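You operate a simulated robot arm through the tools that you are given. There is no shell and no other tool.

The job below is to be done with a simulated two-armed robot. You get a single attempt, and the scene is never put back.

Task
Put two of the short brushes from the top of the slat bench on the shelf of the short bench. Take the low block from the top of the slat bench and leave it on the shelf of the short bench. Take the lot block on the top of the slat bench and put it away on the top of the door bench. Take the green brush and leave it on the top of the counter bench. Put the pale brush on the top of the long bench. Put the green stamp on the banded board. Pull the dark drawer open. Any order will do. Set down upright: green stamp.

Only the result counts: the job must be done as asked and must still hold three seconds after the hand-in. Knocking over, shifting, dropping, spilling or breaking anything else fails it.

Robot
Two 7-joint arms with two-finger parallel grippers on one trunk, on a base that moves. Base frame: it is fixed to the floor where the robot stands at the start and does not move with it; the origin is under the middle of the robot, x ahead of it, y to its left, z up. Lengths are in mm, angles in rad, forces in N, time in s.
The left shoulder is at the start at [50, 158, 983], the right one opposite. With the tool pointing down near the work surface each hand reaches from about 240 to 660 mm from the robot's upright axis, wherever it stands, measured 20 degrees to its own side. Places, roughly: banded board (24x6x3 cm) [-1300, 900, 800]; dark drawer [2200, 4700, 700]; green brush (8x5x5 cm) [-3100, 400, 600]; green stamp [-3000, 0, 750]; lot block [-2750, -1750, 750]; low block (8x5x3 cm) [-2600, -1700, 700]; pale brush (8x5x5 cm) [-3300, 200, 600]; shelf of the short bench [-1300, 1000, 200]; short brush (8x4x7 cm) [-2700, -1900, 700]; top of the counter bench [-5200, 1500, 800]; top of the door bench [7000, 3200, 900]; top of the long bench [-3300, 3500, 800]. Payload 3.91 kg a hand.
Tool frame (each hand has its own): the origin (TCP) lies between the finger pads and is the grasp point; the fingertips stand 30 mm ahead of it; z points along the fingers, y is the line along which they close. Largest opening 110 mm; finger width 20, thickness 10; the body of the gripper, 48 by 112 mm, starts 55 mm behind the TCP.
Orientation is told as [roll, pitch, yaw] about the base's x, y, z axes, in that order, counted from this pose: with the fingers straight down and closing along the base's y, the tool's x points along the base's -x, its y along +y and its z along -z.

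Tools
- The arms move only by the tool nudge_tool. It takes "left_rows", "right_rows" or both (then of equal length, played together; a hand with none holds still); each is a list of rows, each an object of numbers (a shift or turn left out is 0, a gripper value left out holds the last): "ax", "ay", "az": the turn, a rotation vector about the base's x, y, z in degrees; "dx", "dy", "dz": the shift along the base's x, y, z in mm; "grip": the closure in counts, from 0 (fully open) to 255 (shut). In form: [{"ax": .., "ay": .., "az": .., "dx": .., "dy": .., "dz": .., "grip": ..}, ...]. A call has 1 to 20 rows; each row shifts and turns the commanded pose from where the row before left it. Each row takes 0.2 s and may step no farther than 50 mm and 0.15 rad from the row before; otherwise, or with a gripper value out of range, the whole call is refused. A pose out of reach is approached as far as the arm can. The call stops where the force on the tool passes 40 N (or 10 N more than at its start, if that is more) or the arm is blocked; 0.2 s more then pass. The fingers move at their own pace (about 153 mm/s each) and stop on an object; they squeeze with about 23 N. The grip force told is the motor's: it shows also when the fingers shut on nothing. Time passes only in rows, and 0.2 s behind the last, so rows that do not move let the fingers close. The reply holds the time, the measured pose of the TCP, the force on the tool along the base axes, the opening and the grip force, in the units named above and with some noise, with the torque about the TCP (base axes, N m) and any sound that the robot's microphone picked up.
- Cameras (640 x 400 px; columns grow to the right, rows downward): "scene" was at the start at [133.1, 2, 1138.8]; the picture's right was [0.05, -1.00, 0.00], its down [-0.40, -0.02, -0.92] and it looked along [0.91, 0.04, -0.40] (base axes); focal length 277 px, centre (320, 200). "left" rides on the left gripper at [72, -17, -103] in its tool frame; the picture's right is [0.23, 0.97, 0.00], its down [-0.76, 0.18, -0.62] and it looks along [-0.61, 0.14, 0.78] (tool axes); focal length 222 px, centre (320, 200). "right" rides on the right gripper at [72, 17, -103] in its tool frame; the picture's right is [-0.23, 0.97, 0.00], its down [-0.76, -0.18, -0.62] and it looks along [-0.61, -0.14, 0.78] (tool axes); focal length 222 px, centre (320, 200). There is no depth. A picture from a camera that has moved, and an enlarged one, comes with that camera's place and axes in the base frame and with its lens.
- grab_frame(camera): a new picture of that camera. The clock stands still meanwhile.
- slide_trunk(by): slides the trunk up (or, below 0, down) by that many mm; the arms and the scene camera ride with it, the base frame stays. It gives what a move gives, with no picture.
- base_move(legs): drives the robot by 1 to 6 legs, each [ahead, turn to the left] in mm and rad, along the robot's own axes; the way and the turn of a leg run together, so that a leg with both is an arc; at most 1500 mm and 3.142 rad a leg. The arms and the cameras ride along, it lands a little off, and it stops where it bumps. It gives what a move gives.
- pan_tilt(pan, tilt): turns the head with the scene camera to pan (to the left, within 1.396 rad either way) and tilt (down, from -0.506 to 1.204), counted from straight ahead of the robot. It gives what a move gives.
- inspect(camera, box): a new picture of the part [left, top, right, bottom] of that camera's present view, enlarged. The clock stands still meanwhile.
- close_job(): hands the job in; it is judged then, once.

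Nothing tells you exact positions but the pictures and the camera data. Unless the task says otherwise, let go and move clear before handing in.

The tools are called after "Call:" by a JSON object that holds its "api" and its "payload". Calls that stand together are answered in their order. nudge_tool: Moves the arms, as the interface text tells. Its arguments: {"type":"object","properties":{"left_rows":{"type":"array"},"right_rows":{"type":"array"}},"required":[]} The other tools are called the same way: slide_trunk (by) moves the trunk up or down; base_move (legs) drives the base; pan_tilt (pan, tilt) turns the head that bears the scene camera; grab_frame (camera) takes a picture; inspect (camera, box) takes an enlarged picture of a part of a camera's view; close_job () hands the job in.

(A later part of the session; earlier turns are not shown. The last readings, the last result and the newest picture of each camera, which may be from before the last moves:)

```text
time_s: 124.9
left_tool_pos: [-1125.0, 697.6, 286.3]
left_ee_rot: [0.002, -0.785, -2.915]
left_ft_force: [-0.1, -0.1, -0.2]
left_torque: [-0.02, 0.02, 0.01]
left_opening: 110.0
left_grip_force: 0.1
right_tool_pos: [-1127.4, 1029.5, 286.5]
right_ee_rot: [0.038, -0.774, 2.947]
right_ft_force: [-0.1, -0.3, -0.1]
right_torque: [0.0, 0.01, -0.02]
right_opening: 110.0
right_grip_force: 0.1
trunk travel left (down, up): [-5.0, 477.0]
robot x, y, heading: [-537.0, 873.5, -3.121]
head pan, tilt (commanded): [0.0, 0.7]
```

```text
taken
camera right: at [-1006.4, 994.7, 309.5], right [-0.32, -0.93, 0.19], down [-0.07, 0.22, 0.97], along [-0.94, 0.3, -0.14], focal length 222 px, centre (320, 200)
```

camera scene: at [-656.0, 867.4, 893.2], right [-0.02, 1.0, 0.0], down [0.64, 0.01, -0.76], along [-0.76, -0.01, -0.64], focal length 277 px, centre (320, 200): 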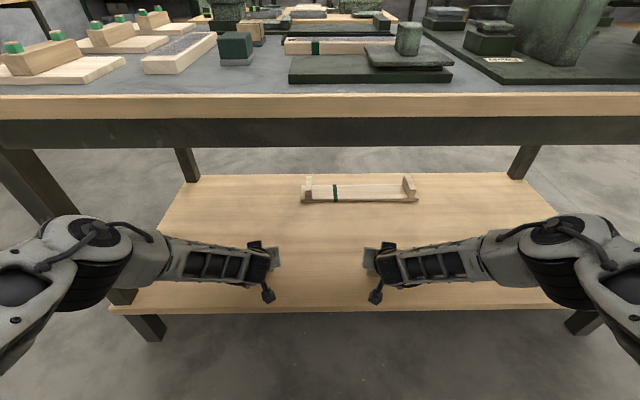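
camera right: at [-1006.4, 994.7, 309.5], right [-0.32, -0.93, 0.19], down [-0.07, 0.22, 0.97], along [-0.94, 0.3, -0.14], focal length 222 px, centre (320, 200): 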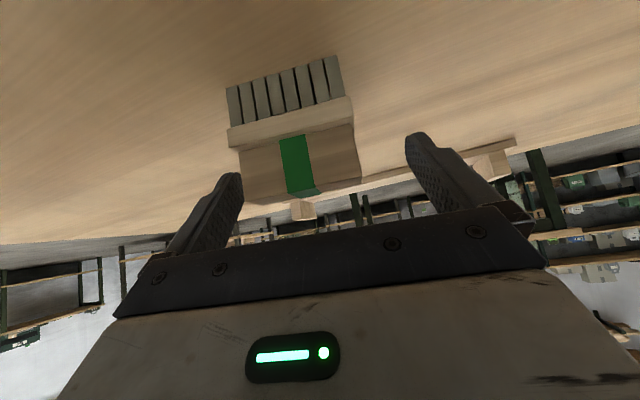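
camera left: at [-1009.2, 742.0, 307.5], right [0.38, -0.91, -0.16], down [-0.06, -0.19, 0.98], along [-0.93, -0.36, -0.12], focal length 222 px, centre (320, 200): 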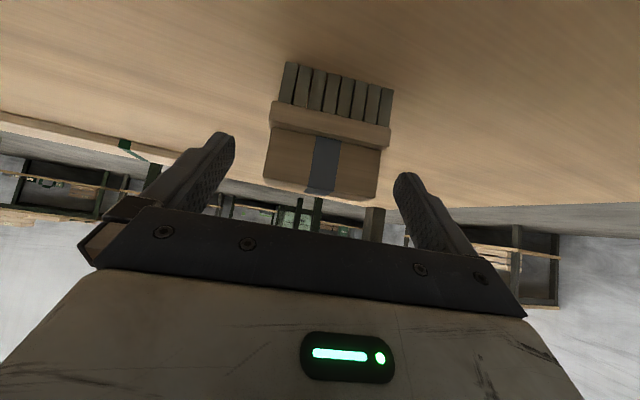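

Both brushes stand upright on the shelf. I'll withdraw along the tool axes and then back the base out.

Call:
{"api": "nudge_tool", "payload": {"left_rows": [{"dx": 14, "dy": 3.2, "dz": 14}, {"dx": 14, "dy": 3.2, "dz": 14}, {"dx": 14, "dy": 3.2, "dz": 14}, {"dx": 14, "dy": 3.2, "dz": 14}, {"dx": 14, "dy": 3.2, "dz": 14}], "right_rows": [{"dx": 14, "dy": -2.8, "dz": 14}, {"dx": 14, "dy": -2.8, "dz": 14}, {"dx": 14, "dy": -2.8, "dz": 14}, {"dx": 14, "dy": -2.8, "dz": 14}, {"dx": 14, "dy": -2.8, "dz": 14}]}}

Call:
{"api": "base_move", "payload": {"legs": [[-250, 0]]}}

Call:
{"api": "grab_frame", "payload": {"camera": "scene"}}

```text
time_s: 126.1
left_tool_pos: [-1055.1, 712.8, 356.7]
left_ee_rot: [0.002, -0.786, -2.916]
left_ft_force: [0.2, -0.6, -0.5]
left_torque: [-0.02, -0.01, -0.01]
left_opening: 110.0
left_grip_force: 0.0
right_tool_pos: [-1057.9, 1014.6, 356.0]
right_ee_rot: [0.04, -0.774, 2.948]
right_ft_force: [0.4, -0.6, -0.1]
right_torque: [-0.01, 0.0, 0.02]
right_opening: 110.1
right_grip_force: 0.1
trunk travel left (down, up): [-5.0, 477.0]
robot x, y, heading: [-534.0, 875.2, -3.126]
head pan, tilt (commanded): [0.0, 0.7]
```

```text
time_s: 128.0
left_tool_pos: [-806.8, 715.7, 355.0]
left_ee_rot: [0.002, -0.785, -2.914]
left_ft_force: [-0.7, -0.3, -0.1]
left_torque: [0.03, -0.01, 0.0]
left_opening: 109.9
left_grip_force: 0.0
right_tool_pos: [-808.3, 1017.0, 356.6]
right_ee_rot: [0.04, -0.775, 2.949]
right_ft_force: [0.5, -0.1, 0.0]
right_torque: [0.01, 0.04, 0.03]
right_opening: 109.9
right_grip_force: 0.1
trunk travel left (down, up): [-5.0, 477.0]
robot x, y, heading: [-280.2, 875.5, -3.123]
head pan, tilt (commanded): [0.0, 0.7]
```

```text
taken
camera scene: at [-406.2, 871.7, 893.2], right [-0.02, 1.0, 0.0], down [0.64, 0.01, -0.76], along [-0.76, -0.01, -0.64], focal length 277 px, centre (320, 200)
```

scene: 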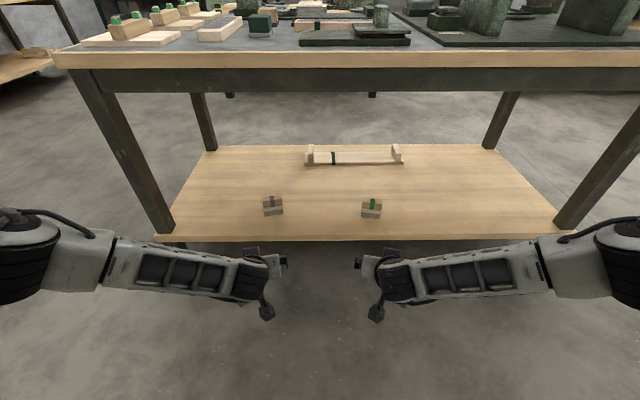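

Both brushes stand on the shelf. I'll raise the trunk and look at the bench top to find the banded board.

Call:
{"api": "slide_trunk", "payload": {"by": 470}}

Call:
{"api": "grab_frame", "payload": {"camera": "scene"}}

Call:
{"api": "inspect", "payload": {"camera": "scene", "box": [120, 60, 500, 220]}}

```text
refused: 470 is not a number from -400 to 400
```

```text
taken
camera scene: at [-406.2, 871.7, 893.2], right [-0.02, 1.0, 0.0], down [0.64, 0.01, -0.76], along [-0.76, -0.01, -0.64], focal length 277 px, centre (320, 200)
```

scene: 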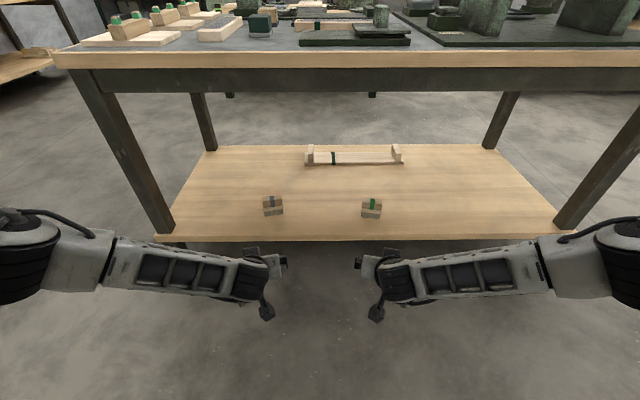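

```text
1.68 times, centred on (310, 140) of scene
camera zoom: at [-406.2, 871.7, 893.2], right [-0.02, 1.0, 0.0], down [0.64, 0.01, -0.76], along [-0.76, -0.01, -0.64], focal length 467 px, centre (337, 301)
```

zoom: 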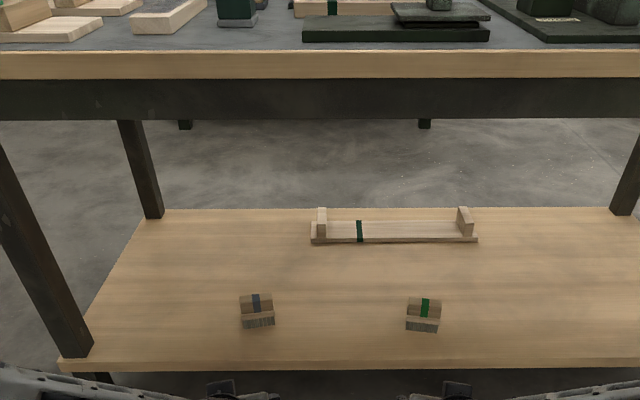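

I'll raise the trunk in an allowed step and look at the bench top.

Call:
{"api": "slide_trunk", "payload": {"by": 400}}

Call:
{"api": "inspect", "payload": {"camera": "scene", "box": [80, 0, 480, 250]}}

```text
time_s: 131.8
left_tool_pos: [-806.4, 716.2, 755.9]
left_ee_rot: [0.002, -0.785, -2.912]
left_ft_force: [-0.2, -0.7, 0.3]
left_torque: [-0.03, -0.01, 0.03]
left_opening: 110.0
left_grip_force: 0.0
right_tool_pos: [-808.0, 1017.6, 755.4]
right_ee_rot: [0.04, -0.775, 2.952]
right_ft_force: [1.2, 0.5, -0.3]
right_torque: [-0.01, -0.01, -0.01]
right_opening: 109.8
right_grip_force: 0.1
trunk travel left (down, up): [-405.0, 77.0]
robot x, y, heading: [-278.2, 874.7, -3.125]
head pan, tilt (commanded): [0.0, 0.7]
```

```text
1.60 times, centred on (280, 125) of scene
camera zoom: at [-406.3, 871.7, 1293.2], right [-0.02, 1.0, 0.0], down [0.64, 0.01, -0.76], along [-0.76, -0.01, -0.64], focal length 444 px, centre (384, 320)
```

zoom: 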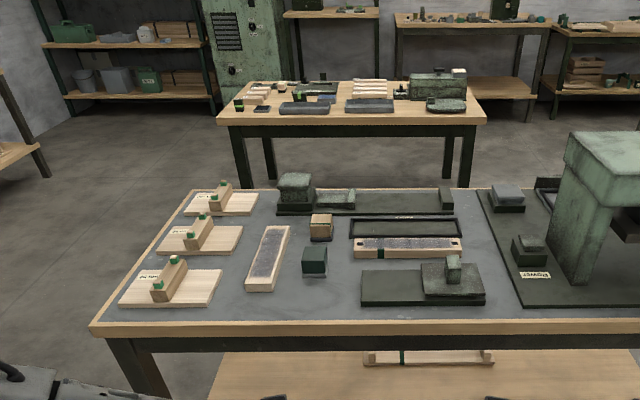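

The banded board appears to be the strip-topped plank with a band near (-1270, 920). I'll zoom in to confirm.

Call:
{"api": "inspect", "payload": {"camera": "scene", "box": [230, 110, 390, 210]}}

Call:
{"api": "inspect", "payload": {"camera": "scene", "box": [200, 30, 400, 80]}}

```text
4.00 times, centred on (310, 160) of scene
camera zoom: at [-406.3, 871.7, 1293.2], right [-0.02, 1.0, 0.0], down [0.64, 0.01, -0.76], along [-0.76, -0.01, -0.64], focal length 1109 px, centre (360, 360)
```

zoom: 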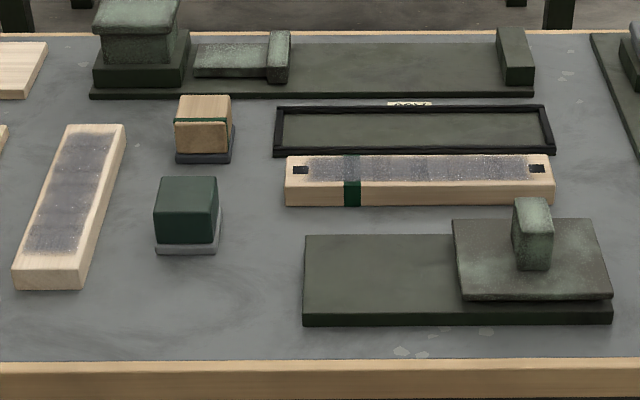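

```text
3.20 times, centred on (300, 55) of scene
camera zoom: at [-406.3, 871.7, 1293.2], right [-0.02, 1.0, 0.0], down [0.64, 0.01, -0.76], along [-0.76, -0.01, -0.64], focal length 888 px, centre (384, 664)
```

zoom: 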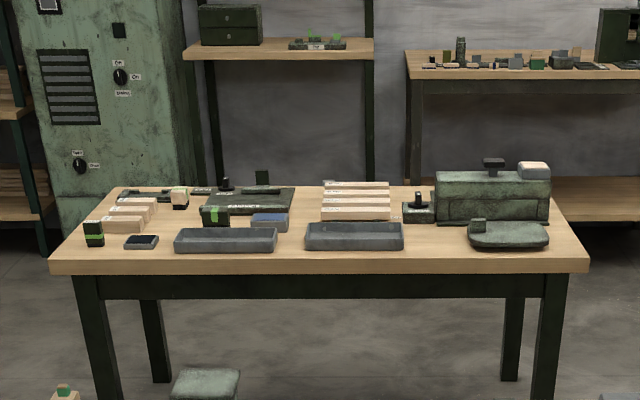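

Confirmed: the green-banded plank with the grey strip is the banded board. Next trip: fetch the low block (left hand) from the slat bench and then the green stamp (right hand). First I'll raise and draw in the arms, then drive back.

Call:
{"api": "nudge_tool", "payload": {"left_rows": [{"dx": 20, "dz": 30}, {"dx": 20, "dz": 30}, {"dx": 20, "dz": 30}, {"dx": 20, "dz": 30}, {"dx": 20, "dz": 30}, {"dx": 20, "dz": 30}, {"dx": 20, "dz": 30}], "right_rows": [{"dx": 20, "dz": 30}, {"dx": 20, "dz": 30}, {"dx": 20, "dz": 30}, {"dx": 20, "dz": 30}, {"dx": 20, "dz": 30}, {"dx": 20, "dz": 30}, {"dx": 20, "dz": 30}]}}

Call:
{"api": "base_move", "payload": {"legs": [[0, 1.555], [1175, 0], [0, -1.397], [1173, 0], [1173, 0], [0, 1.397]]}}

Call:
{"api": "pan_tilt", "payload": {"pan": 0.0, "tilt": 0.6}}

Call:
{"api": "grab_frame", "payload": {"camera": "scene"}}

```text
time_s: 133.4
left_tool_pos: [-665.6, 714.9, 966.1]
left_ee_rot: [0.004, -0.786, -2.912]
left_ft_force: [-0.6, 0.0, -0.5]
left_torque: [0.02, 0.01, -0.02]
left_opening: 109.8
left_grip_force: 0.0
right_tool_pos: [-668.3, 1019.6, 967.8]
right_ee_rot: [0.038, -0.775, 2.952]
right_ft_force: [0.8, 0.5, 0.0]
right_torque: [0.0, 0.02, 0.0]
right_opening: 109.9
right_grip_force: 0.0
trunk travel left (down, up): [-405.0, 77.0]
robot x, y, heading: [-284.1, 877.4, -3.122]
head pan, tilt (commanded): [0.0, 0.7]
```

```text
time_s: 161.1
left_tool_pos: [-2459.7, -1031.5, 965.3]
left_ee_rot: [0.002, -0.785, -1.4]
left_ft_force: [-0.4, -0.3, -0.9]
left_torque: [0.01, 0.02, -0.01]
left_opening: 109.8
left_grip_force: 0.1
right_tool_pos: [-2761.3, -1016.8, 967.9]
right_ee_rot: [0.04, -0.775, -1.821]
right_ft_force: [-0.6, 0.0, -0.8]
right_torque: [0.0, 0.01, 0.0]
right_opening: 110.2
right_grip_force: 0.2
trunk travel left (down, up): [-405.0, 77.0]
robot x, y, heading: [-2596.9, -638.2, -1.613]
head pan, tilt (commanded): [0.0, 0.7]
```

```text
time_s: 161.8
left_tool_pos: [-2458.8, -1031.1, 965.4]
left_ee_rot: [0.001, -0.785, -1.399]
left_ft_force: [0.3, 0.3, -0.2]
left_torque: [0.0, -0.01, 0.03]
left_opening: 110.2
left_grip_force: 0.0
right_tool_pos: [-2761.5, -1016.1, 967.2]
right_ee_rot: [0.039, -0.775, -1.819]
right_ft_force: [0.1, 0.4, 0.3]
right_torque: [0.01, 0.02, 0.0]
right_opening: 109.8
right_grip_force: 0.0
trunk travel left (down, up): [-405.0, 77.0]
robot x, y, heading: [-2595.8, -643.5, -1.607]
head pan, tilt (commanded): [0.0, 0.6]
```

```text
taken
camera scene: at [-2602.1, -769.5, 1301.8], right [-1.0, 0.04, 0.0], down [0.02, 0.56, -0.82], along [-0.03, -0.82, -0.57], focal length 277 px, centre (320, 200)
```

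scene: 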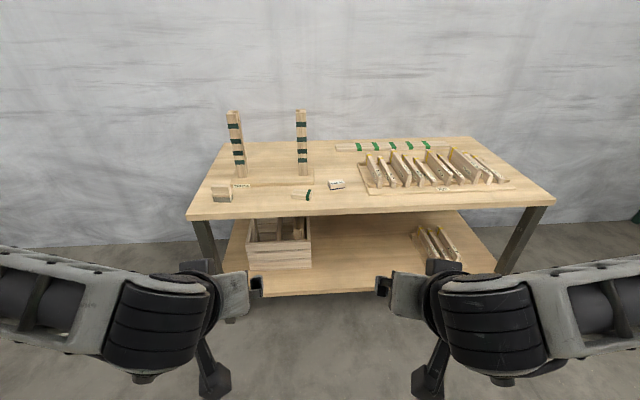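

I'm back in front of the slat bench. The low block lies near (-2562, -1672), turned about -14°, which suits the right hand; I'll line up at about x=-2392.

Call:
{"api": "base_move", "payload": {"legs": [[0, 0.417], [545, 0], [0, -0.381]]}}

Call:
{"api": "pan_tilt", "payload": {"pan": -0.3, "tilt": 0.8}}

Call:
{"api": "grab_frame", "payload": {"camera": "scene"}}

Call:
{"api": "inspect", "payload": {"camera": "scene", "box": [220, 80, 420, 205]}}

```text
time_s: 167.3
left_tool_pos: [-2233.5, -1530.1, 965.5]
left_ee_rot: [0.0, -0.786, -1.345]
left_ft_force: [-0.5, 0.3, -0.2]
left_torque: [-0.01, -0.02, -0.01]
left_opening: 109.8
left_grip_force: 0.0
right_tool_pos: [-2536.6, -1533.4, 968.8]
right_ee_rot: [0.039, -0.774, -1.767]
right_ft_force: [0.2, 0.1, 0.5]
right_torque: [0.0, 0.02, 0.01]
right_opening: 109.9
right_grip_force: 0.1
trunk travel left (down, up): [-405.0, 77.0]
robot x, y, heading: [-2395.9, -1144.7, -1.557]
head pan, tilt (commanded): [0.0, 0.6]
```

```text
time_s: 168.1
left_tool_pos: [-2233.2, -1531.7, 965.3]
left_ee_rot: [0.003, -0.786, -1.346]
left_ft_force: [0.1, 0.2, -0.5]
left_torque: [-0.06, 0.0, -0.03]
left_opening: 109.8
left_grip_force: 0.0
right_tool_pos: [-2537.1, -1534.1, 967.8]
right_ee_rot: [0.041, -0.776, -1.765]
right_ft_force: [-0.8, 0.1, 0.2]
right_torque: [-0.01, -0.02, -0.03]
right_opening: 110.1
right_grip_force: 0.1
trunk travel left (down, up): [-405.0, 77.0]
robot x, y, heading: [-2392.0, -1147.8, -1.553]
head pan, tilt (commanded): [-0.3, 0.799]
```

```text
taken
camera scene: at [-2414.7, -1266.4, 1285.0], right [-0.96, 0.28, 0.0], down [0.2, 0.69, -0.7], along [-0.19, -0.67, -0.72], focal length 277 px, centre (320, 200)
```

scene: 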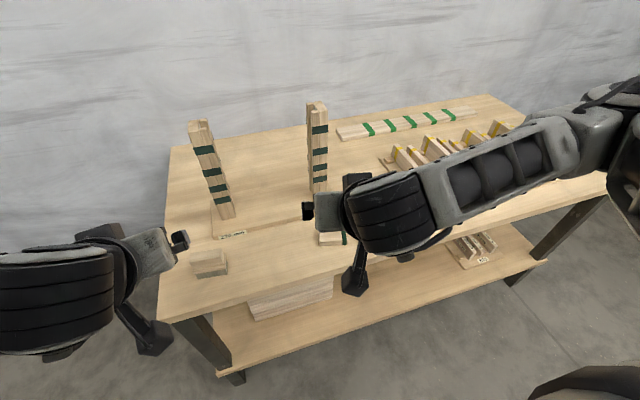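

```text
3.20 times, centred on (320, 142) of scene
camera zoom: at [-2414.7, -1266.4, 1285.0], right [-0.96, 0.28, 0.0], down [0.2, 0.69, -0.7], along [-0.19, -0.67, -0.72], focal length 888 px, centre (320, 384)
```

zoom: 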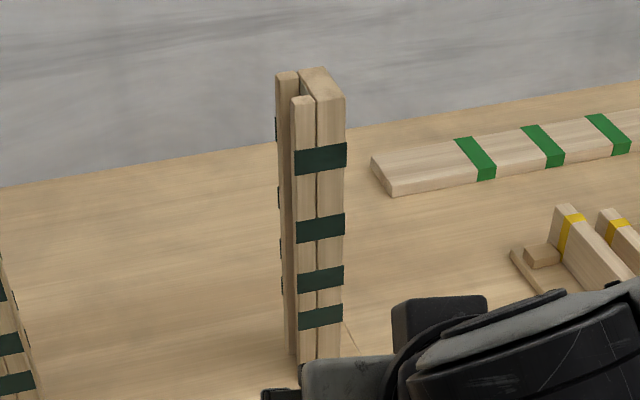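

The right hand blocks the head view, so I'll use the right wrist camera.

Call:
{"api": "grab_frame", "payload": {"camera": "right"}}

```text
taken
camera right: at [-2499.1, -1411.6, 991.9], right [0.93, -0.32, 0.19], down [-0.22, -0.07, 0.97], along [-0.3, -0.94, -0.14], focal length 222 px, centre (320, 200)
```

right: 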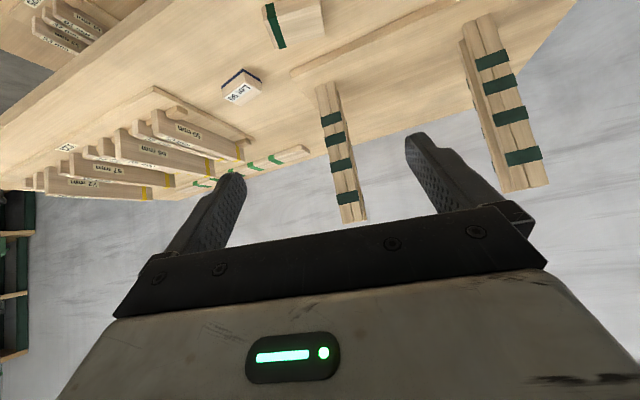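

The low block is in view in front of the hand. I'll correct the hand's rotation slightly and descend to the pre-grasp point for a closer look.

Call:
{"api": "nudge_tool", "payload": {"right_rows": [{"dx": -1, "dy": -10, "dz": -28, "ay": 0.9, "az": -2.4, "grip": 0}, {"dx": -1, "dy": -10, "dz": -28, "ay": 0.85, "az": -2.3}, {"dx": -1, "dy": -10, "dz": -28}, {"dx": -1, "dy": -10, "dz": -28}, {"dx": -1, "dy": -10, "dz": -27}, {"dy": -10, "dz": -27}, {}]}}

Call:
{"api": "grab_frame", "payload": {"camera": "right"}}

Call:
{"api": "grab_frame", "payload": {"camera": "scene"}}

```text
time_s: 169.7
left_tool_pos: [-2234.1, -1530.3, 964.4]
left_ee_rot: [0.004, -0.787, -1.346]
left_ft_force: [1.0, -0.5, 0.1]
left_torque: [0.0, 0.01, 0.02]
left_opening: 110.2
left_grip_force: 0.0
right_tool_pos: [-2541.4, -1593.3, 801.1]
right_ee_rot: [-0.002, -0.782, -1.818]
right_ft_force: [-0.2, 0.1, -0.2]
right_torque: [-0.03, -0.03, -0.01]
right_opening: 109.9
right_grip_force: 0.2
trunk travel left (down, up): [-405.0, 77.0]
robot x, y, heading: [-2394.7, -1143.6, -1.557]
head pan, tilt (commanded): [-0.3, 0.799]
```

```text
taken
camera right: at [-2493.4, -1475.7, 823.8], right [0.9, -0.4, 0.16], down [-0.2, -0.06, 0.98], along [-0.38, -0.92, -0.13], focal length 222 px, centre (320, 200)
```

right: 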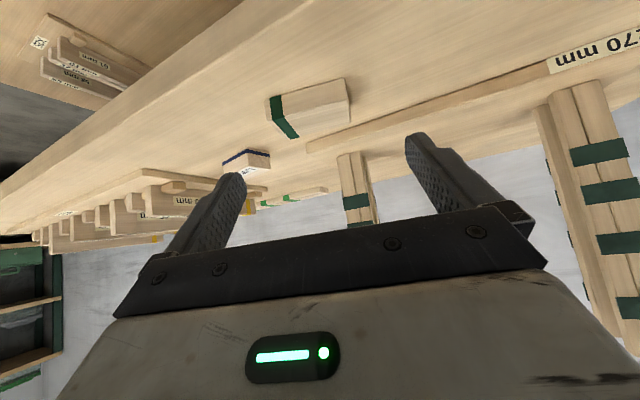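

```text
taken
camera scene: at [-2414.8, -1266.4, 1285.0], right [-0.96, 0.28, 0.0], down [0.2, 0.69, -0.7], along [-0.2, -0.67, -0.72], focal length 277 px, centre (320, 200)
```

scene: 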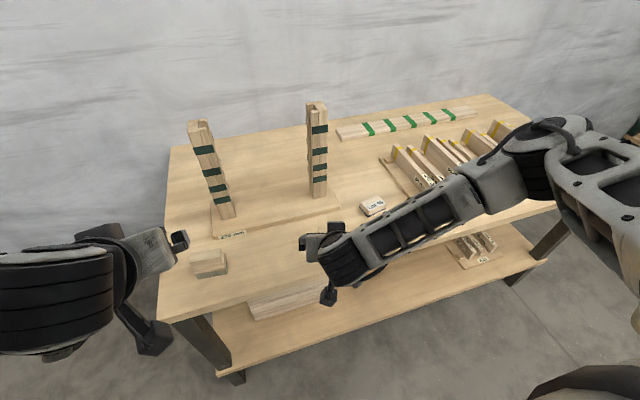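

The block is between the fingers' paths. I'll advance 60 mm along the tool axis and look again.

Call:
{"api": "nudge_tool", "payload": {"right_rows": [{"dx": -4.5, "dy": -17.5, "dz": -14.5}, {"dx": -4.5, "dy": -17.5, "dz": -14.5}, {"dx": -4.5, "dy": -17.5, "dz": -14.5}, {}]}}

Call:
{"api": "grab_frame", "payload": {"camera": "right"}}

```text
time_s: 170.7
left_tool_pos: [-2233.5, -1531.5, 964.4]
left_ee_rot: [0.002, -0.786, -1.346]
left_ft_force: [0.0, 0.0, 0.7]
left_torque: [-0.02, 0.02, -0.01]
left_opening: 110.1
left_grip_force: 0.0
right_tool_pos: [-2555.1, -1646.0, 758.3]
right_ee_rot: [-0.002, -0.781, -1.819]
right_ft_force: [0.2, 0.4, 0.5]
right_torque: [0.02, 0.02, 0.01]
right_opening: 110.0
right_grip_force: 0.0
trunk travel left (down, up): [-405.0, 77.0]
robot x, y, heading: [-2391.5, -1146.4, -1.553]
head pan, tilt (commanded): [-0.3, 0.799]
```

```text
taken
camera right: at [-2506.8, -1528.2, 781.9], right [0.9, -0.4, 0.16], down [-0.2, -0.06, 0.98], along [-0.38, -0.92, -0.13], focal length 222 px, centre (320, 200)
```

right: 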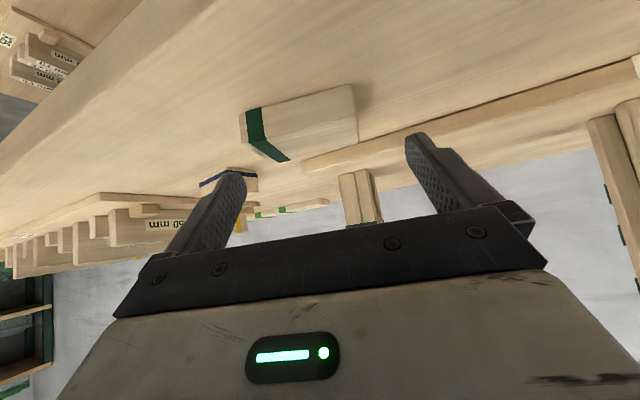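

The block's centre works out at about (-2566, -1667). I'll make the final adjustment, then close.

Call:
{"api": "nudge_tool", "payload": {"right_rows": [{"dx": -8.5, "dy": -2, "dz": -8}, {"dy": -5, "dz": -9}, {"dy": -4.5, "dz": -9}, {}]}}

Call:
{"api": "grab_frame", "payload": {"camera": "right"}}

```text
time_s: 171.7
left_tool_pos: [-2233.8, -1530.9, 965.2]
left_ee_rot: [0.002, -0.784, -1.346]
left_ft_force: [0.5, -0.2, 0.8]
left_torque: [0.0, 0.01, -0.01]
left_opening: 109.9
left_grip_force: 0.0
right_tool_pos: [-2563.7, -1658.1, 732.5]
right_ee_rot: [-0.003, -0.781, -1.82]
right_ft_force: [0.0, -0.3, 0.5]
right_torque: [0.0, -0.01, 0.02]
right_opening: 109.9
right_grip_force: 0.1
trunk travel left (down, up): [-405.0, 77.0]
robot x, y, heading: [-2395.0, -1148.3, -1.555]
head pan, tilt (commanded): [-0.3, 0.799]
```

```text
taken
camera right: at [-2515.9, -1539.6, 755.4], right [0.9, -0.4, 0.16], down [-0.2, -0.06, 0.98], along [-0.38, -0.92, -0.13], focal length 222 px, centre (320, 200)
```

right: 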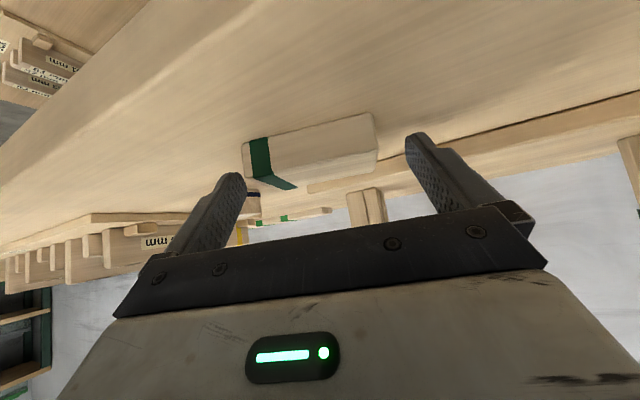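

The fingers straddle the block. Closing now, then a small test lift.

Call:
{"api": "nudge_tool", "payload": {"right_rows": [{"grip": 100}, {"grip": 255}, {"grip": 255}, {"grip": 255}, {"dz": 4}, {"dz": 4}]}}

Call:
{"api": "grab_frame", "payload": {"camera": "right"}}

```text
time_s: 173.1
left_tool_pos: [-2234.6, -1531.8, 965.2]
left_ee_rot: [0.001, -0.784, -1.346]
left_ft_force: [-0.5, 0.0, 0.5]
left_torque: [0.02, 0.0, 0.02]
left_opening: 110.3
left_grip_force: 0.1
right_tool_pos: [-2565.0, -1656.2, 741.2]
right_ee_rot: [0.0, -0.781, -1.819]
right_ft_force: [-0.6, 0.1, -0.1]
right_torque: [-0.02, -0.01, 0.01]
right_opening: 74.6
right_grip_force: 23.0
trunk travel left (down, up): [-405.0, 77.0]
robot x, y, heading: [-2389.5, -1145.7, -1.554]
head pan, tilt (commanded): [-0.3, 0.799]
```

```text
taken
camera right: at [-2516.2, -1539.1, 763.6], right [0.9, -0.4, 0.16], down [-0.2, -0.06, 0.98], along [-0.38, -0.92, -0.13], focal length 222 px, centre (320, 200)
```

right: 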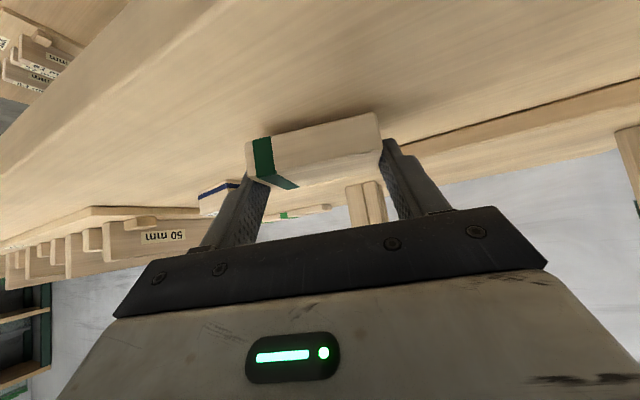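

The low block is held (75 mm). I'll lift it clear and draw back.

Call:
{"api": "nudge_tool", "payload": {"right_rows": [{"dz": 8, "grip": 255}, {"dz": 14}, {"dz": 20}, {"dz": 20}, {"dz": 20}, {"dy": 15, "dz": 25}, {"dy": 20, "dz": 25}, {"dy": 25, "dz": 25}, {"dy": 25, "dz": 25}, {"dy": 25, "dz": 20}, {"dy": 15}]}}

Call:
{"api": "base_move", "payload": {"legs": [[-450, 0]]}}

Call:
{"api": "grab_frame", "payload": {"camera": "scene"}}

```text
time_s: 175.5
left_tool_pos: [-2232.8, -1529.7, 966.3]
left_ee_rot: [0.001, -0.786, -1.347]
left_ft_force: [-0.6, 0.1, 0.9]
left_torque: [0.01, 0.02, 0.02]
left_opening: 109.9
left_grip_force: 0.0
right_tool_pos: [-2564.7, -1530.2, 942.4]
right_ee_rot: [0.0, -0.781, -1.818]
right_ft_force: [-0.2, -1.1, -0.9]
right_torque: [0.01, 0.0, 0.02]
right_opening: 74.0
right_grip_force: 22.7
trunk travel left (down, up): [-405.0, 77.0]
robot x, y, heading: [-2395.5, -1144.8, -1.552]
head pan, tilt (commanded): [-0.3, 0.799]
```

```text
time_s: 178.2
left_tool_pos: [-2241.0, -1083.7, 965.7]
left_ee_rot: [0.001, -0.785, -1.345]
left_ft_force: [-0.9, 0.4, 0.4]
left_torque: [-0.01, 0.01, -0.03]
left_opening: 110.2
left_grip_force: 0.0
right_tool_pos: [-2571.6, -1083.4, 942.7]
right_ee_rot: [-0.001, -0.782, -1.817]
right_ft_force: [0.5, 0.3, -0.8]
right_torque: [0.02, 0.02, 0.02]
right_opening: 74.1
right_grip_force: 22.7
trunk travel left (down, up): [-405.0, 77.0]
robot x, y, heading: [-2401.5, -700.4, -1.558]
head pan, tilt (commanded): [-0.3, 0.799]
```

```text
taken
camera scene: at [-2422.2, -819.7, 1285.1], right [-0.96, 0.28, 0.0], down [0.2, 0.69, -0.7], along [-0.19, -0.67, -0.72], focal length 277 px, centre (320, 200)
```

scene: 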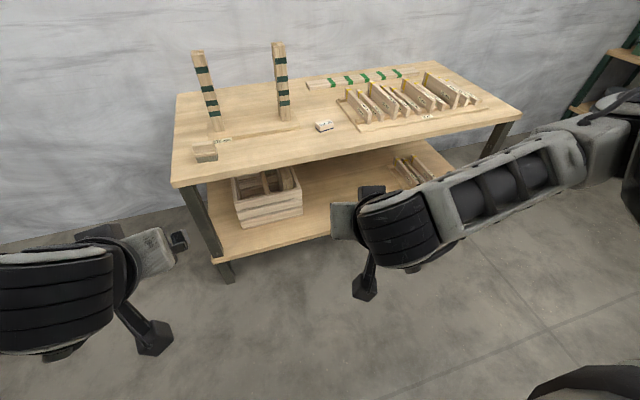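

The low block is safe in the right hand. Next I'll go to the green-legged bench, approaching it from its +x side to fetch the green stamp with the left hand.

Call:
{"api": "base_move", "payload": {"legs": [[0, 3.01], [830, 0], [0, 1.69]]}}

Call:
{"api": "pan_tilt", "payload": {"pan": 0.0, "tilt": 0.6}}

Call:
{"api": "grab_frame", "payload": {"camera": "scene"}}

Call:
{"api": "inspect", "payload": {"camera": "scene", "box": [200, 40, 440, 240]}}

```text
time_s: 193.8
left_tool_pos: [-2681.6, -46.7, 964.9]
left_ee_rot: [0.002, -0.786, -2.911]
left_ft_force: [-0.1, -0.5, -0.4]
left_torque: [-0.01, 0.01, -0.02]
left_opening: 110.1
left_grip_force: 0.1
right_tool_pos: [-2683.1, 284.4, 942.4]
right_ee_rot: [-0.005, -0.781, 2.897]
right_ft_force: [1.0, 0.5, 0.0]
right_torque: [0.01, -0.05, -0.02]
right_opening: 73.9
right_grip_force: 23.2
trunk travel left (down, up): [-405.0, 77.0]
robot x, y, heading: [-2299.8, 113.8, -3.123]
head pan, tilt (commanded): [-0.3, 0.799]
```

```text
time_s: 194.6
left_tool_pos: [-2680.1, -45.9, 964.4]
left_ee_rot: [0.0, -0.784, -2.911]
left_ft_force: [-0.7, 0.6, 0.1]
left_torque: [0.0, 0.04, 0.03]
left_opening: 109.9
left_grip_force: 0.0
right_tool_pos: [-2683.0, 283.2, 943.3]
right_ee_rot: [-0.001, -0.782, 2.899]
right_ft_force: [-0.2, 0.2, 0.0]
right_torque: [0.01, 0.01, 0.01]
right_opening: 74.0
right_grip_force: 22.5
trunk travel left (down, up): [-405.0, 77.0]
robot x, y, heading: [-2303.1, 114.6, -3.12]
head pan, tilt (commanded): [0.0, 0.6]
```

```text
taken
camera scene: at [-2426.2, 109.8, 1301.8], right [-0.02, 1.0, 0.0], down [0.57, 0.01, -0.82], along [-0.82, -0.02, -0.57], focal length 277 px, centre (320, 200)
```

scene: 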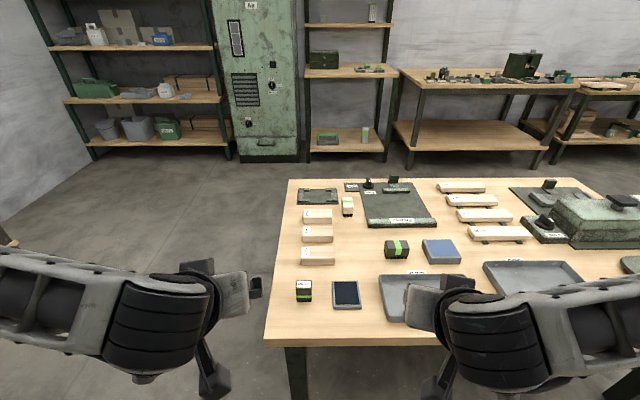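

```text
2.00 times, centred on (320, 140) of scene
camera zoom: at [-2426.2, 109.8, 1301.8], right [-0.02, 1.0, 0.0], down [0.57, 0.01, -0.82], along [-0.82, -0.02, -0.57], focal length 555 px, centre (320, 320)
```

zoom: 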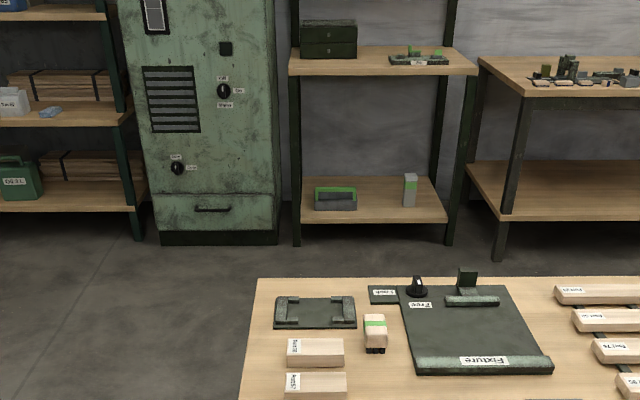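

I see the bench with several small banded items. I'll zoom in on its left part to tell the stamp and brushes apart.

Call:
{"api": "inspect", "payload": {"camera": "scene", "box": [280, 180, 480, 330]}}

Call:
{"api": "grab_frame", "payload": {"camera": "left"}}

Call:
{"api": "grab_frame", "payload": {"camera": "right"}}

```text
2.67 times, centred on (380, 255) of scene
camera zoom: at [-2426.2, 109.8, 1301.8], right [-0.02, 1.0, 0.0], down [0.57, 0.01, -0.82], along [-0.82, -0.02, -0.57], focal length 740 px, centre (160, 53)
```

zoom: 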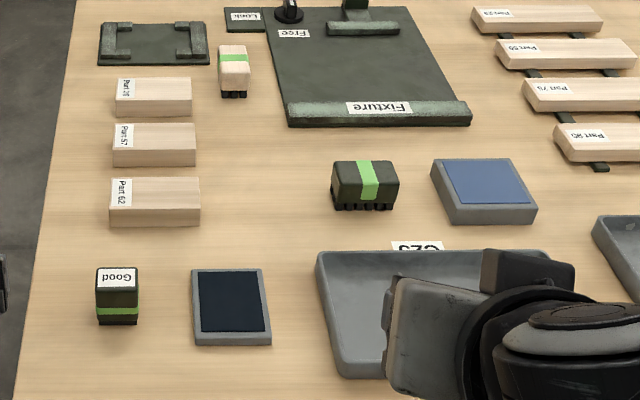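

```text
taken
camera left: at [-2566.0, -1.6, 986.8], right [0.38, -0.91, -0.16], down [-0.05, -0.19, 0.98], along [-0.92, -0.36, -0.12], focal length 222 px, centre (320, 200)
```

left: 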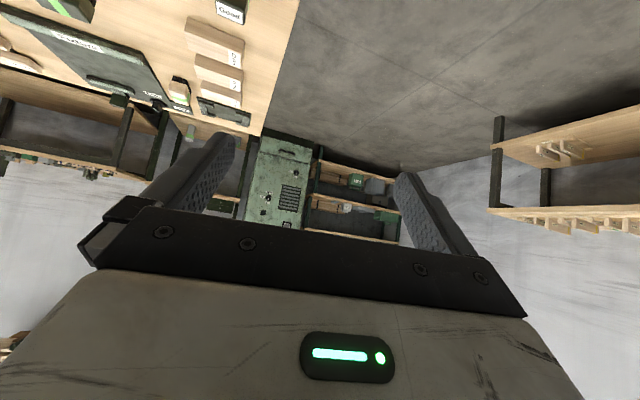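

```text
taken
camera right: at [-2565.9, 238.9, 964.9], right [-0.39, -0.91, 0.16], down [-0.06, 0.2, 0.98], along [-0.92, 0.38, -0.13], focal length 222 px, centre (320, 200)
```

right: 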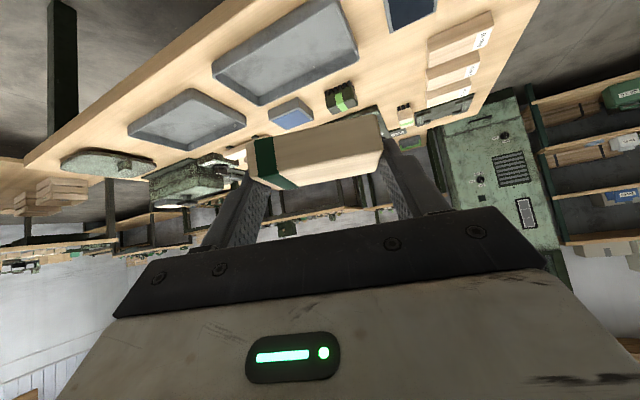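

The "Good" stamp with the green band is at the near-left corner; the dark brush with bright green band is the green brush, and the light wooden one is the pale brush. I'll lower the trunk a bit to triangulate the bench height.

Call:
{"api": "slide_trunk", "payload": {"by": -200}}

Call:
{"api": "inspect", "payload": {"camera": "scene", "box": [280, 120, 480, 270]}}

Call:
{"api": "grab_frame", "payload": {"camera": "scene"}}

```text
time_s: 196.8
left_tool_pos: [-2681.7, -47.1, 765.1]
left_ee_rot: [0.004, -0.784, -2.911]
left_ft_force: [-0.5, 0.2, 0.0]
left_torque: [-0.02, 0.01, 0.0]
left_opening: 110.1
left_grip_force: 0.0
right_tool_pos: [-2682.2, 285.0, 742.0]
right_ee_rot: [-0.003, -0.781, 2.9]
right_ft_force: [0.1, 0.1, -1.3]
right_torque: [-0.01, -0.04, -0.01]
right_opening: 74.3
right_grip_force: 22.8
trunk travel left (down, up): [-205.0, 277.0]
robot x, y, heading: [-2302.7, 110.0, -3.122]
head pan, tilt (commanded): [0.0, 0.6]
```

```text
2.67 times, centred on (380, 195) of scene
camera zoom: at [-2426.2, 109.7, 1101.9], right [-0.02, 1.0, 0.0], down [0.56, 0.01, -0.83], along [-0.82, -0.02, -0.56], focal length 740 px, centre (160, 213)
```

zoom: 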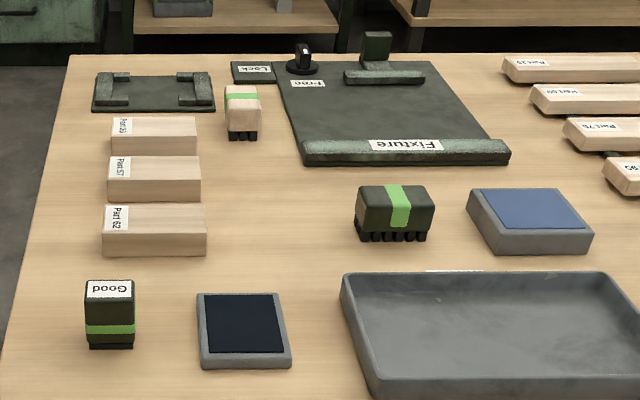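

```text
taken
camera scene: at [-2426.2, 109.7, 1101.9], right [-0.02, 1.0, 0.0], down [0.56, 0.01, -0.83], along [-0.82, -0.02, -0.56], focal length 277 px, centre (320, 200)
```

scene: 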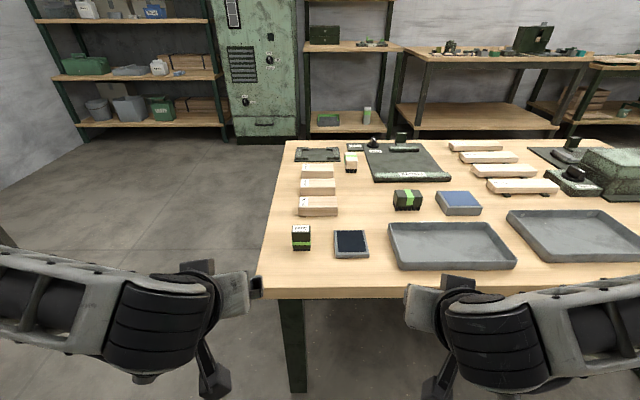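

The bench top is at about z=620, and the stamp stands near (-2932, 56). I'll zoom in on the stamp for its shape and orientation.

Call:
{"api": "inspect", "payload": {"camera": "scene", "box": [275, 210, 335, 260]}}

Call:
{"api": "inspect", "payload": {"camera": "scene", "box": [335, 140, 435, 220]}}

```text
8.00 times, centred on (305, 235) of scene
camera zoom: at [-2426.2, 109.7, 1101.9], right [-0.02, 1.0, 0.0], down [0.56, 0.01, -0.83], along [-0.82, -0.02, -0.56], focal length 2219 px, centre (440, -80)
```

zoom: 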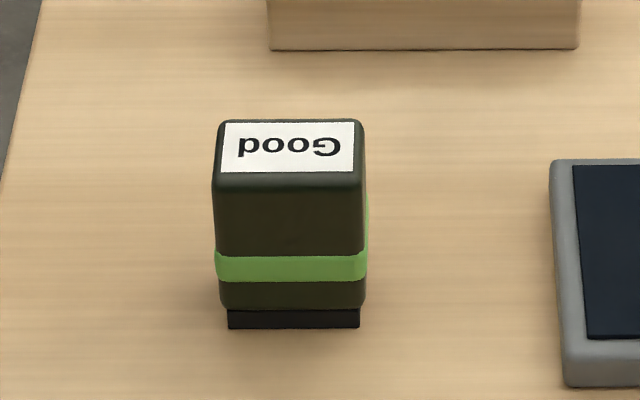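

```text
5.00 times, centred on (385, 180) of scene
camera zoom: at [-2426.2, 109.7, 1101.9], right [-0.02, 1.0, 0.0], down [0.56, 0.01, -0.83], along [-0.82, -0.02, -0.56], focal length 1387 px, centre (-5, 300)
```

zoom: 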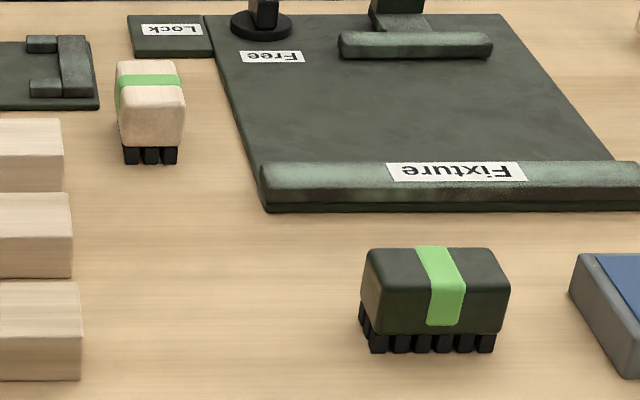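

The stamp body is about 44 mm (y) × 30 mm (x) × 60 mm tall at (-2921, 55). I'll raise the right hand with the block, shift the base closer, then bring the left hand vertical over the stamp.

Call:
{"api": "nudge_tool", "payload": {"left_rows": [{"dz": 20}, {"dz": 20}, {"dz": 20}, {"dz": 20}], "right_rows": [{"dz": 25, "dx": 10}, {"dz": 30, "dx": 15}, {"dz": 30, "dx": 15}, {"dz": 30, "dx": 10}]}}

Call:
{"api": "base_move", "payload": {"legs": [[0, -0.56], [160, 0], [0, 0.545]]}}

Call:
{"api": "grab_frame", "payload": {"camera": "scene"}}

```text
time_s: 197.8
left_tool_pos: [-2681.3, -47.9, 844.9]
left_ee_rot: [0.003, -0.786, -2.912]
left_ft_force: [-0.4, 0.0, 0.0]
left_torque: [0.0, -0.02, 0.01]
left_opening: 109.9
left_grip_force: 0.0
right_tool_pos: [-2674.0, 263.3, 854.0]
right_ee_rot: [-0.004, -0.78, 2.9]
right_ft_force: [-0.1, 0.3, -0.2]
right_torque: [-0.02, -0.01, 0.0]
right_opening: 73.9
right_grip_force: 23.1
right hand out of reach, approached as far as the arm can: row 1, 2, 3, 4
trunk travel left (down, up): [-205.0, 277.0]
robot x, y, heading: [-2296.9, 117.1, -3.121]
head pan, tilt (commanded): [0.0, 0.6]
```

```text
time_s: 202.2
left_tool_pos: [-2820.7, 38.1, 845.2]
left_ee_rot: [0.001, -0.785, -2.924]
left_ft_force: [0.4, 0.6, 0.5]
left_torque: [0.02, -0.01, -0.02]
left_opening: 110.3
left_grip_force: 0.1
right_tool_pos: [-2807.7, 349.4, 854.3]
right_ee_rot: [-0.003, -0.78, 2.886]
right_ft_force: [0.0, 0.1, -0.6]
right_torque: [0.01, -0.02, 0.0]
right_opening: 73.9
right_grip_force: 22.4
trunk travel left (down, up): [-205.0, 277.0]
robot x, y, heading: [-2437.3, 193.2, -3.134]
head pan, tilt (commanded): [0.0, 0.6]
```

```text
taken
camera scene: at [-2562.9, 191.9, 1101.9], right [-0.01, 1.0, 0.0], down [0.56, 0.0, -0.83], along [-0.83, -0.01, -0.56], focal length 277 px, centre (320, 200)
```

scene: 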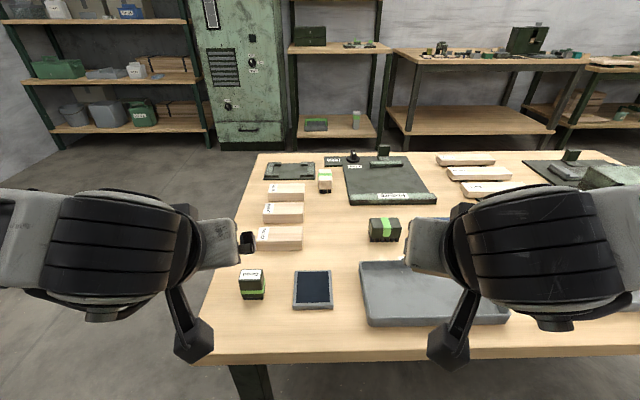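

I'll rotate the left hand to vertical while moving it above the stamp, with a partial opening so as not to touch the ink pad.

Call:
{"api": "nudge_tool", "payload": {"left_rows": [{"dx": -12.8, "dy": 1.9, "dz": -5, "ax": 1.62, "ay": -7.32, "grip": 60}, {"dx": -12.8, "dy": 1.9, "dz": -5, "ax": 1.62, "ay": -7.32}, {"dx": -12.8, "dy": 1.9, "dz": -5, "ax": 1.62, "ay": -7.32}, {"dx": -12.8, "dy": 1.9, "dz": -5, "ax": 1.62, "ay": -7.32}, {"dx": -12.8, "dy": 1.9, "dz": -5, "ax": 1.62, "ay": -7.32}, {"dx": -12.8, "dy": 1.9, "dz": -5, "ax": 1.62, "ay": -7.32}, {"dx": -12.8, "dy": 1.9, "dz": -5, "az": -6}, {"dx": -12.8, "dy": 1.9, "dz": -5, "az": -6}, {}]}}

Call:
{"api": "grab_frame", "payload": {"camera": "left"}}

Call:
{"api": "grab_frame", "payload": {"camera": "scene"}}

```text
time_s: 204.2
left_tool_pos: [-2923.1, 53.0, 804.6]
left_ee_rot: [0.001, -0.001, -3.136]
left_ft_force: [0.1, -0.6, 0.5]
left_torque: [-0.03, 0.03, 0.02]
left_opening: 84.2
left_grip_force: 0.2
right_tool_pos: [-2809.9, 349.5, 853.8]
right_ee_rot: [-0.002, -0.78, 2.886]
right_ft_force: [-0.7, 0.3, 0.3]
right_torque: [0.02, 0.0, -0.05]
right_opening: 74.0
right_grip_force: 23.5
trunk travel left (down, up): [-205.0, 277.0]
robot x, y, heading: [-2436.7, 192.9, -3.134]
head pan, tilt (commanded): [0.0, 0.6]
```

```text
taken
camera left: at [-2851.4, 70.6, 908.9], right [0.23, -0.97, 0.0], down [-0.76, -0.18, 0.62], along [-0.61, -0.15, -0.78], focal length 222 px, centre (320, 200)
```

left: 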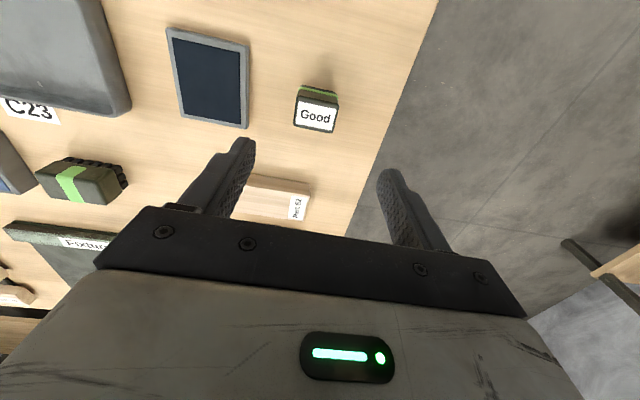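

```text
taken
camera scene: at [-2563.0, 192.0, 1101.9], right [-0.01, 1.0, 0.0], down [0.56, 0.0, -0.83], along [-0.82, -0.01, -0.56], focal length 277 px, centre (320, 200)
```

scene: 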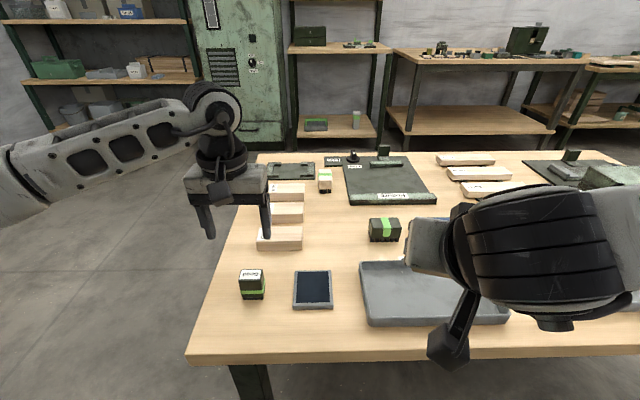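

The stamp's top centre computes to (-2927, 56). I'll centre and descend.

Call:
{"api": "nudge_tool", "payload": {"left_rows": [{"dx": -3, "dy": 3, "dz": -30}, {"dz": -30}, {"dz": -30}, {"dz": -30}, {"dz": -27}, {}]}}

Call:
{"api": "grab_frame", "payload": {"camera": "left"}}

Call:
{"api": "grab_frame", "payload": {"camera": "scene"}}

```text
time_s: 205.6
left_tool_pos: [-2926.1, 55.0, 657.9]
left_ee_rot: [0.002, 0.0, -3.134]
left_ft_force: [-0.7, 0.5, 0.9]
left_torque: [0.0, -0.03, -0.05]
left_opening: 84.2
left_grip_force: 0.0
right_tool_pos: [-2809.3, 350.1, 853.8]
right_ee_rot: [-0.004, -0.782, 2.885]
right_ft_force: [0.0, -0.5, 0.0]
right_torque: [0.01, -0.03, -0.02]
right_opening: 74.0
right_grip_force: 22.9
trunk travel left (down, up): [-205.0, 277.0]
robot x, y, heading: [-2434.7, 196.3, -3.131]
head pan, tilt (commanded): [0.0, 0.6]
```

```text
taken
camera left: at [-2854.6, 73.6, 761.1], right [0.23, -0.97, 0.0], down [-0.76, -0.18, 0.62], along [-0.61, -0.15, -0.78], focal length 222 px, centre (320, 200)
```

left: 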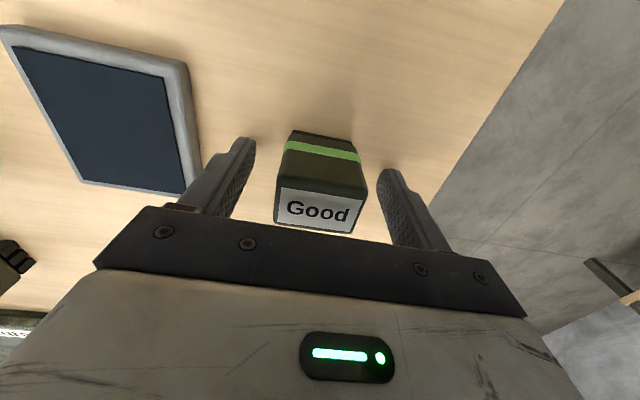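

```text
taken
camera scene: at [-2563.0, 192.0, 1101.9], right [-0.01, 1.0, 0.0], down [0.56, 0.0, -0.83], along [-0.82, -0.01, -0.56], focal length 277 px, centre (320, 200)
```

scene: 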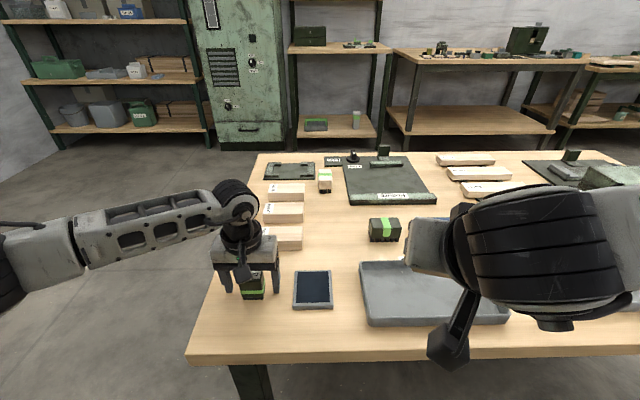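

The stamp is centred between the fingers with the tips just above the table. Closing and test lifting.

Call:
{"api": "nudge_tool", "payload": {"left_rows": [{"grip": 120}, {"grip": 255}, {"grip": 255}, {"grip": 255}, {"dz": 4}, {"dz": 6}, {"dz": 10}, {"dz": 15}]}}

Call:
{"api": "grab_frame", "payload": {"camera": "left"}}

```text
time_s: 207.4
left_tool_pos: [-2924.3, 57.0, 693.6]
left_ee_rot: [0.001, 0.001, -3.134]
left_ft_force: [-0.4, 0.0, -1.3]
left_torque: [-0.04, -0.02, 0.02]
left_opening: 43.7
left_grip_force: 22.6
right_tool_pos: [-2808.6, 349.4, 854.5]
right_ee_rot: [-0.003, -0.78, 2.885]
right_ft_force: [0.3, -0.2, -0.5]
right_torque: [-0.01, -0.01, -0.03]
right_opening: 74.3
right_grip_force: 22.2
trunk travel left (down, up): [-205.0, 277.0]
robot x, y, heading: [-2435.7, 194.6, -3.128]
head pan, tilt (commanded): [0.0, 0.6]
```

```text
taken
camera left: at [-2853.3, 74.6, 796.4], right [0.23, -0.97, 0.0], down [-0.76, -0.18, 0.62], along [-0.61, -0.15, -0.78], focal length 222 px, centre (320, 200)
```

left: 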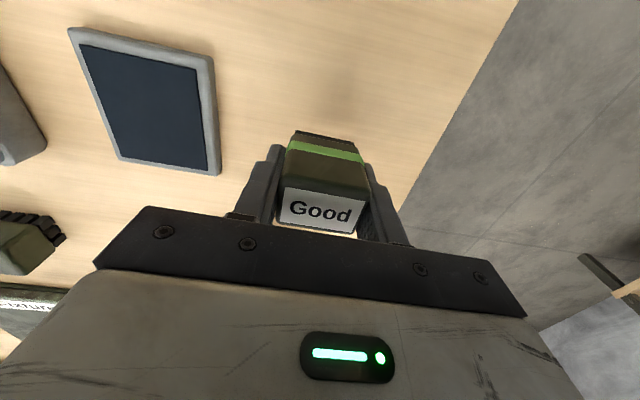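

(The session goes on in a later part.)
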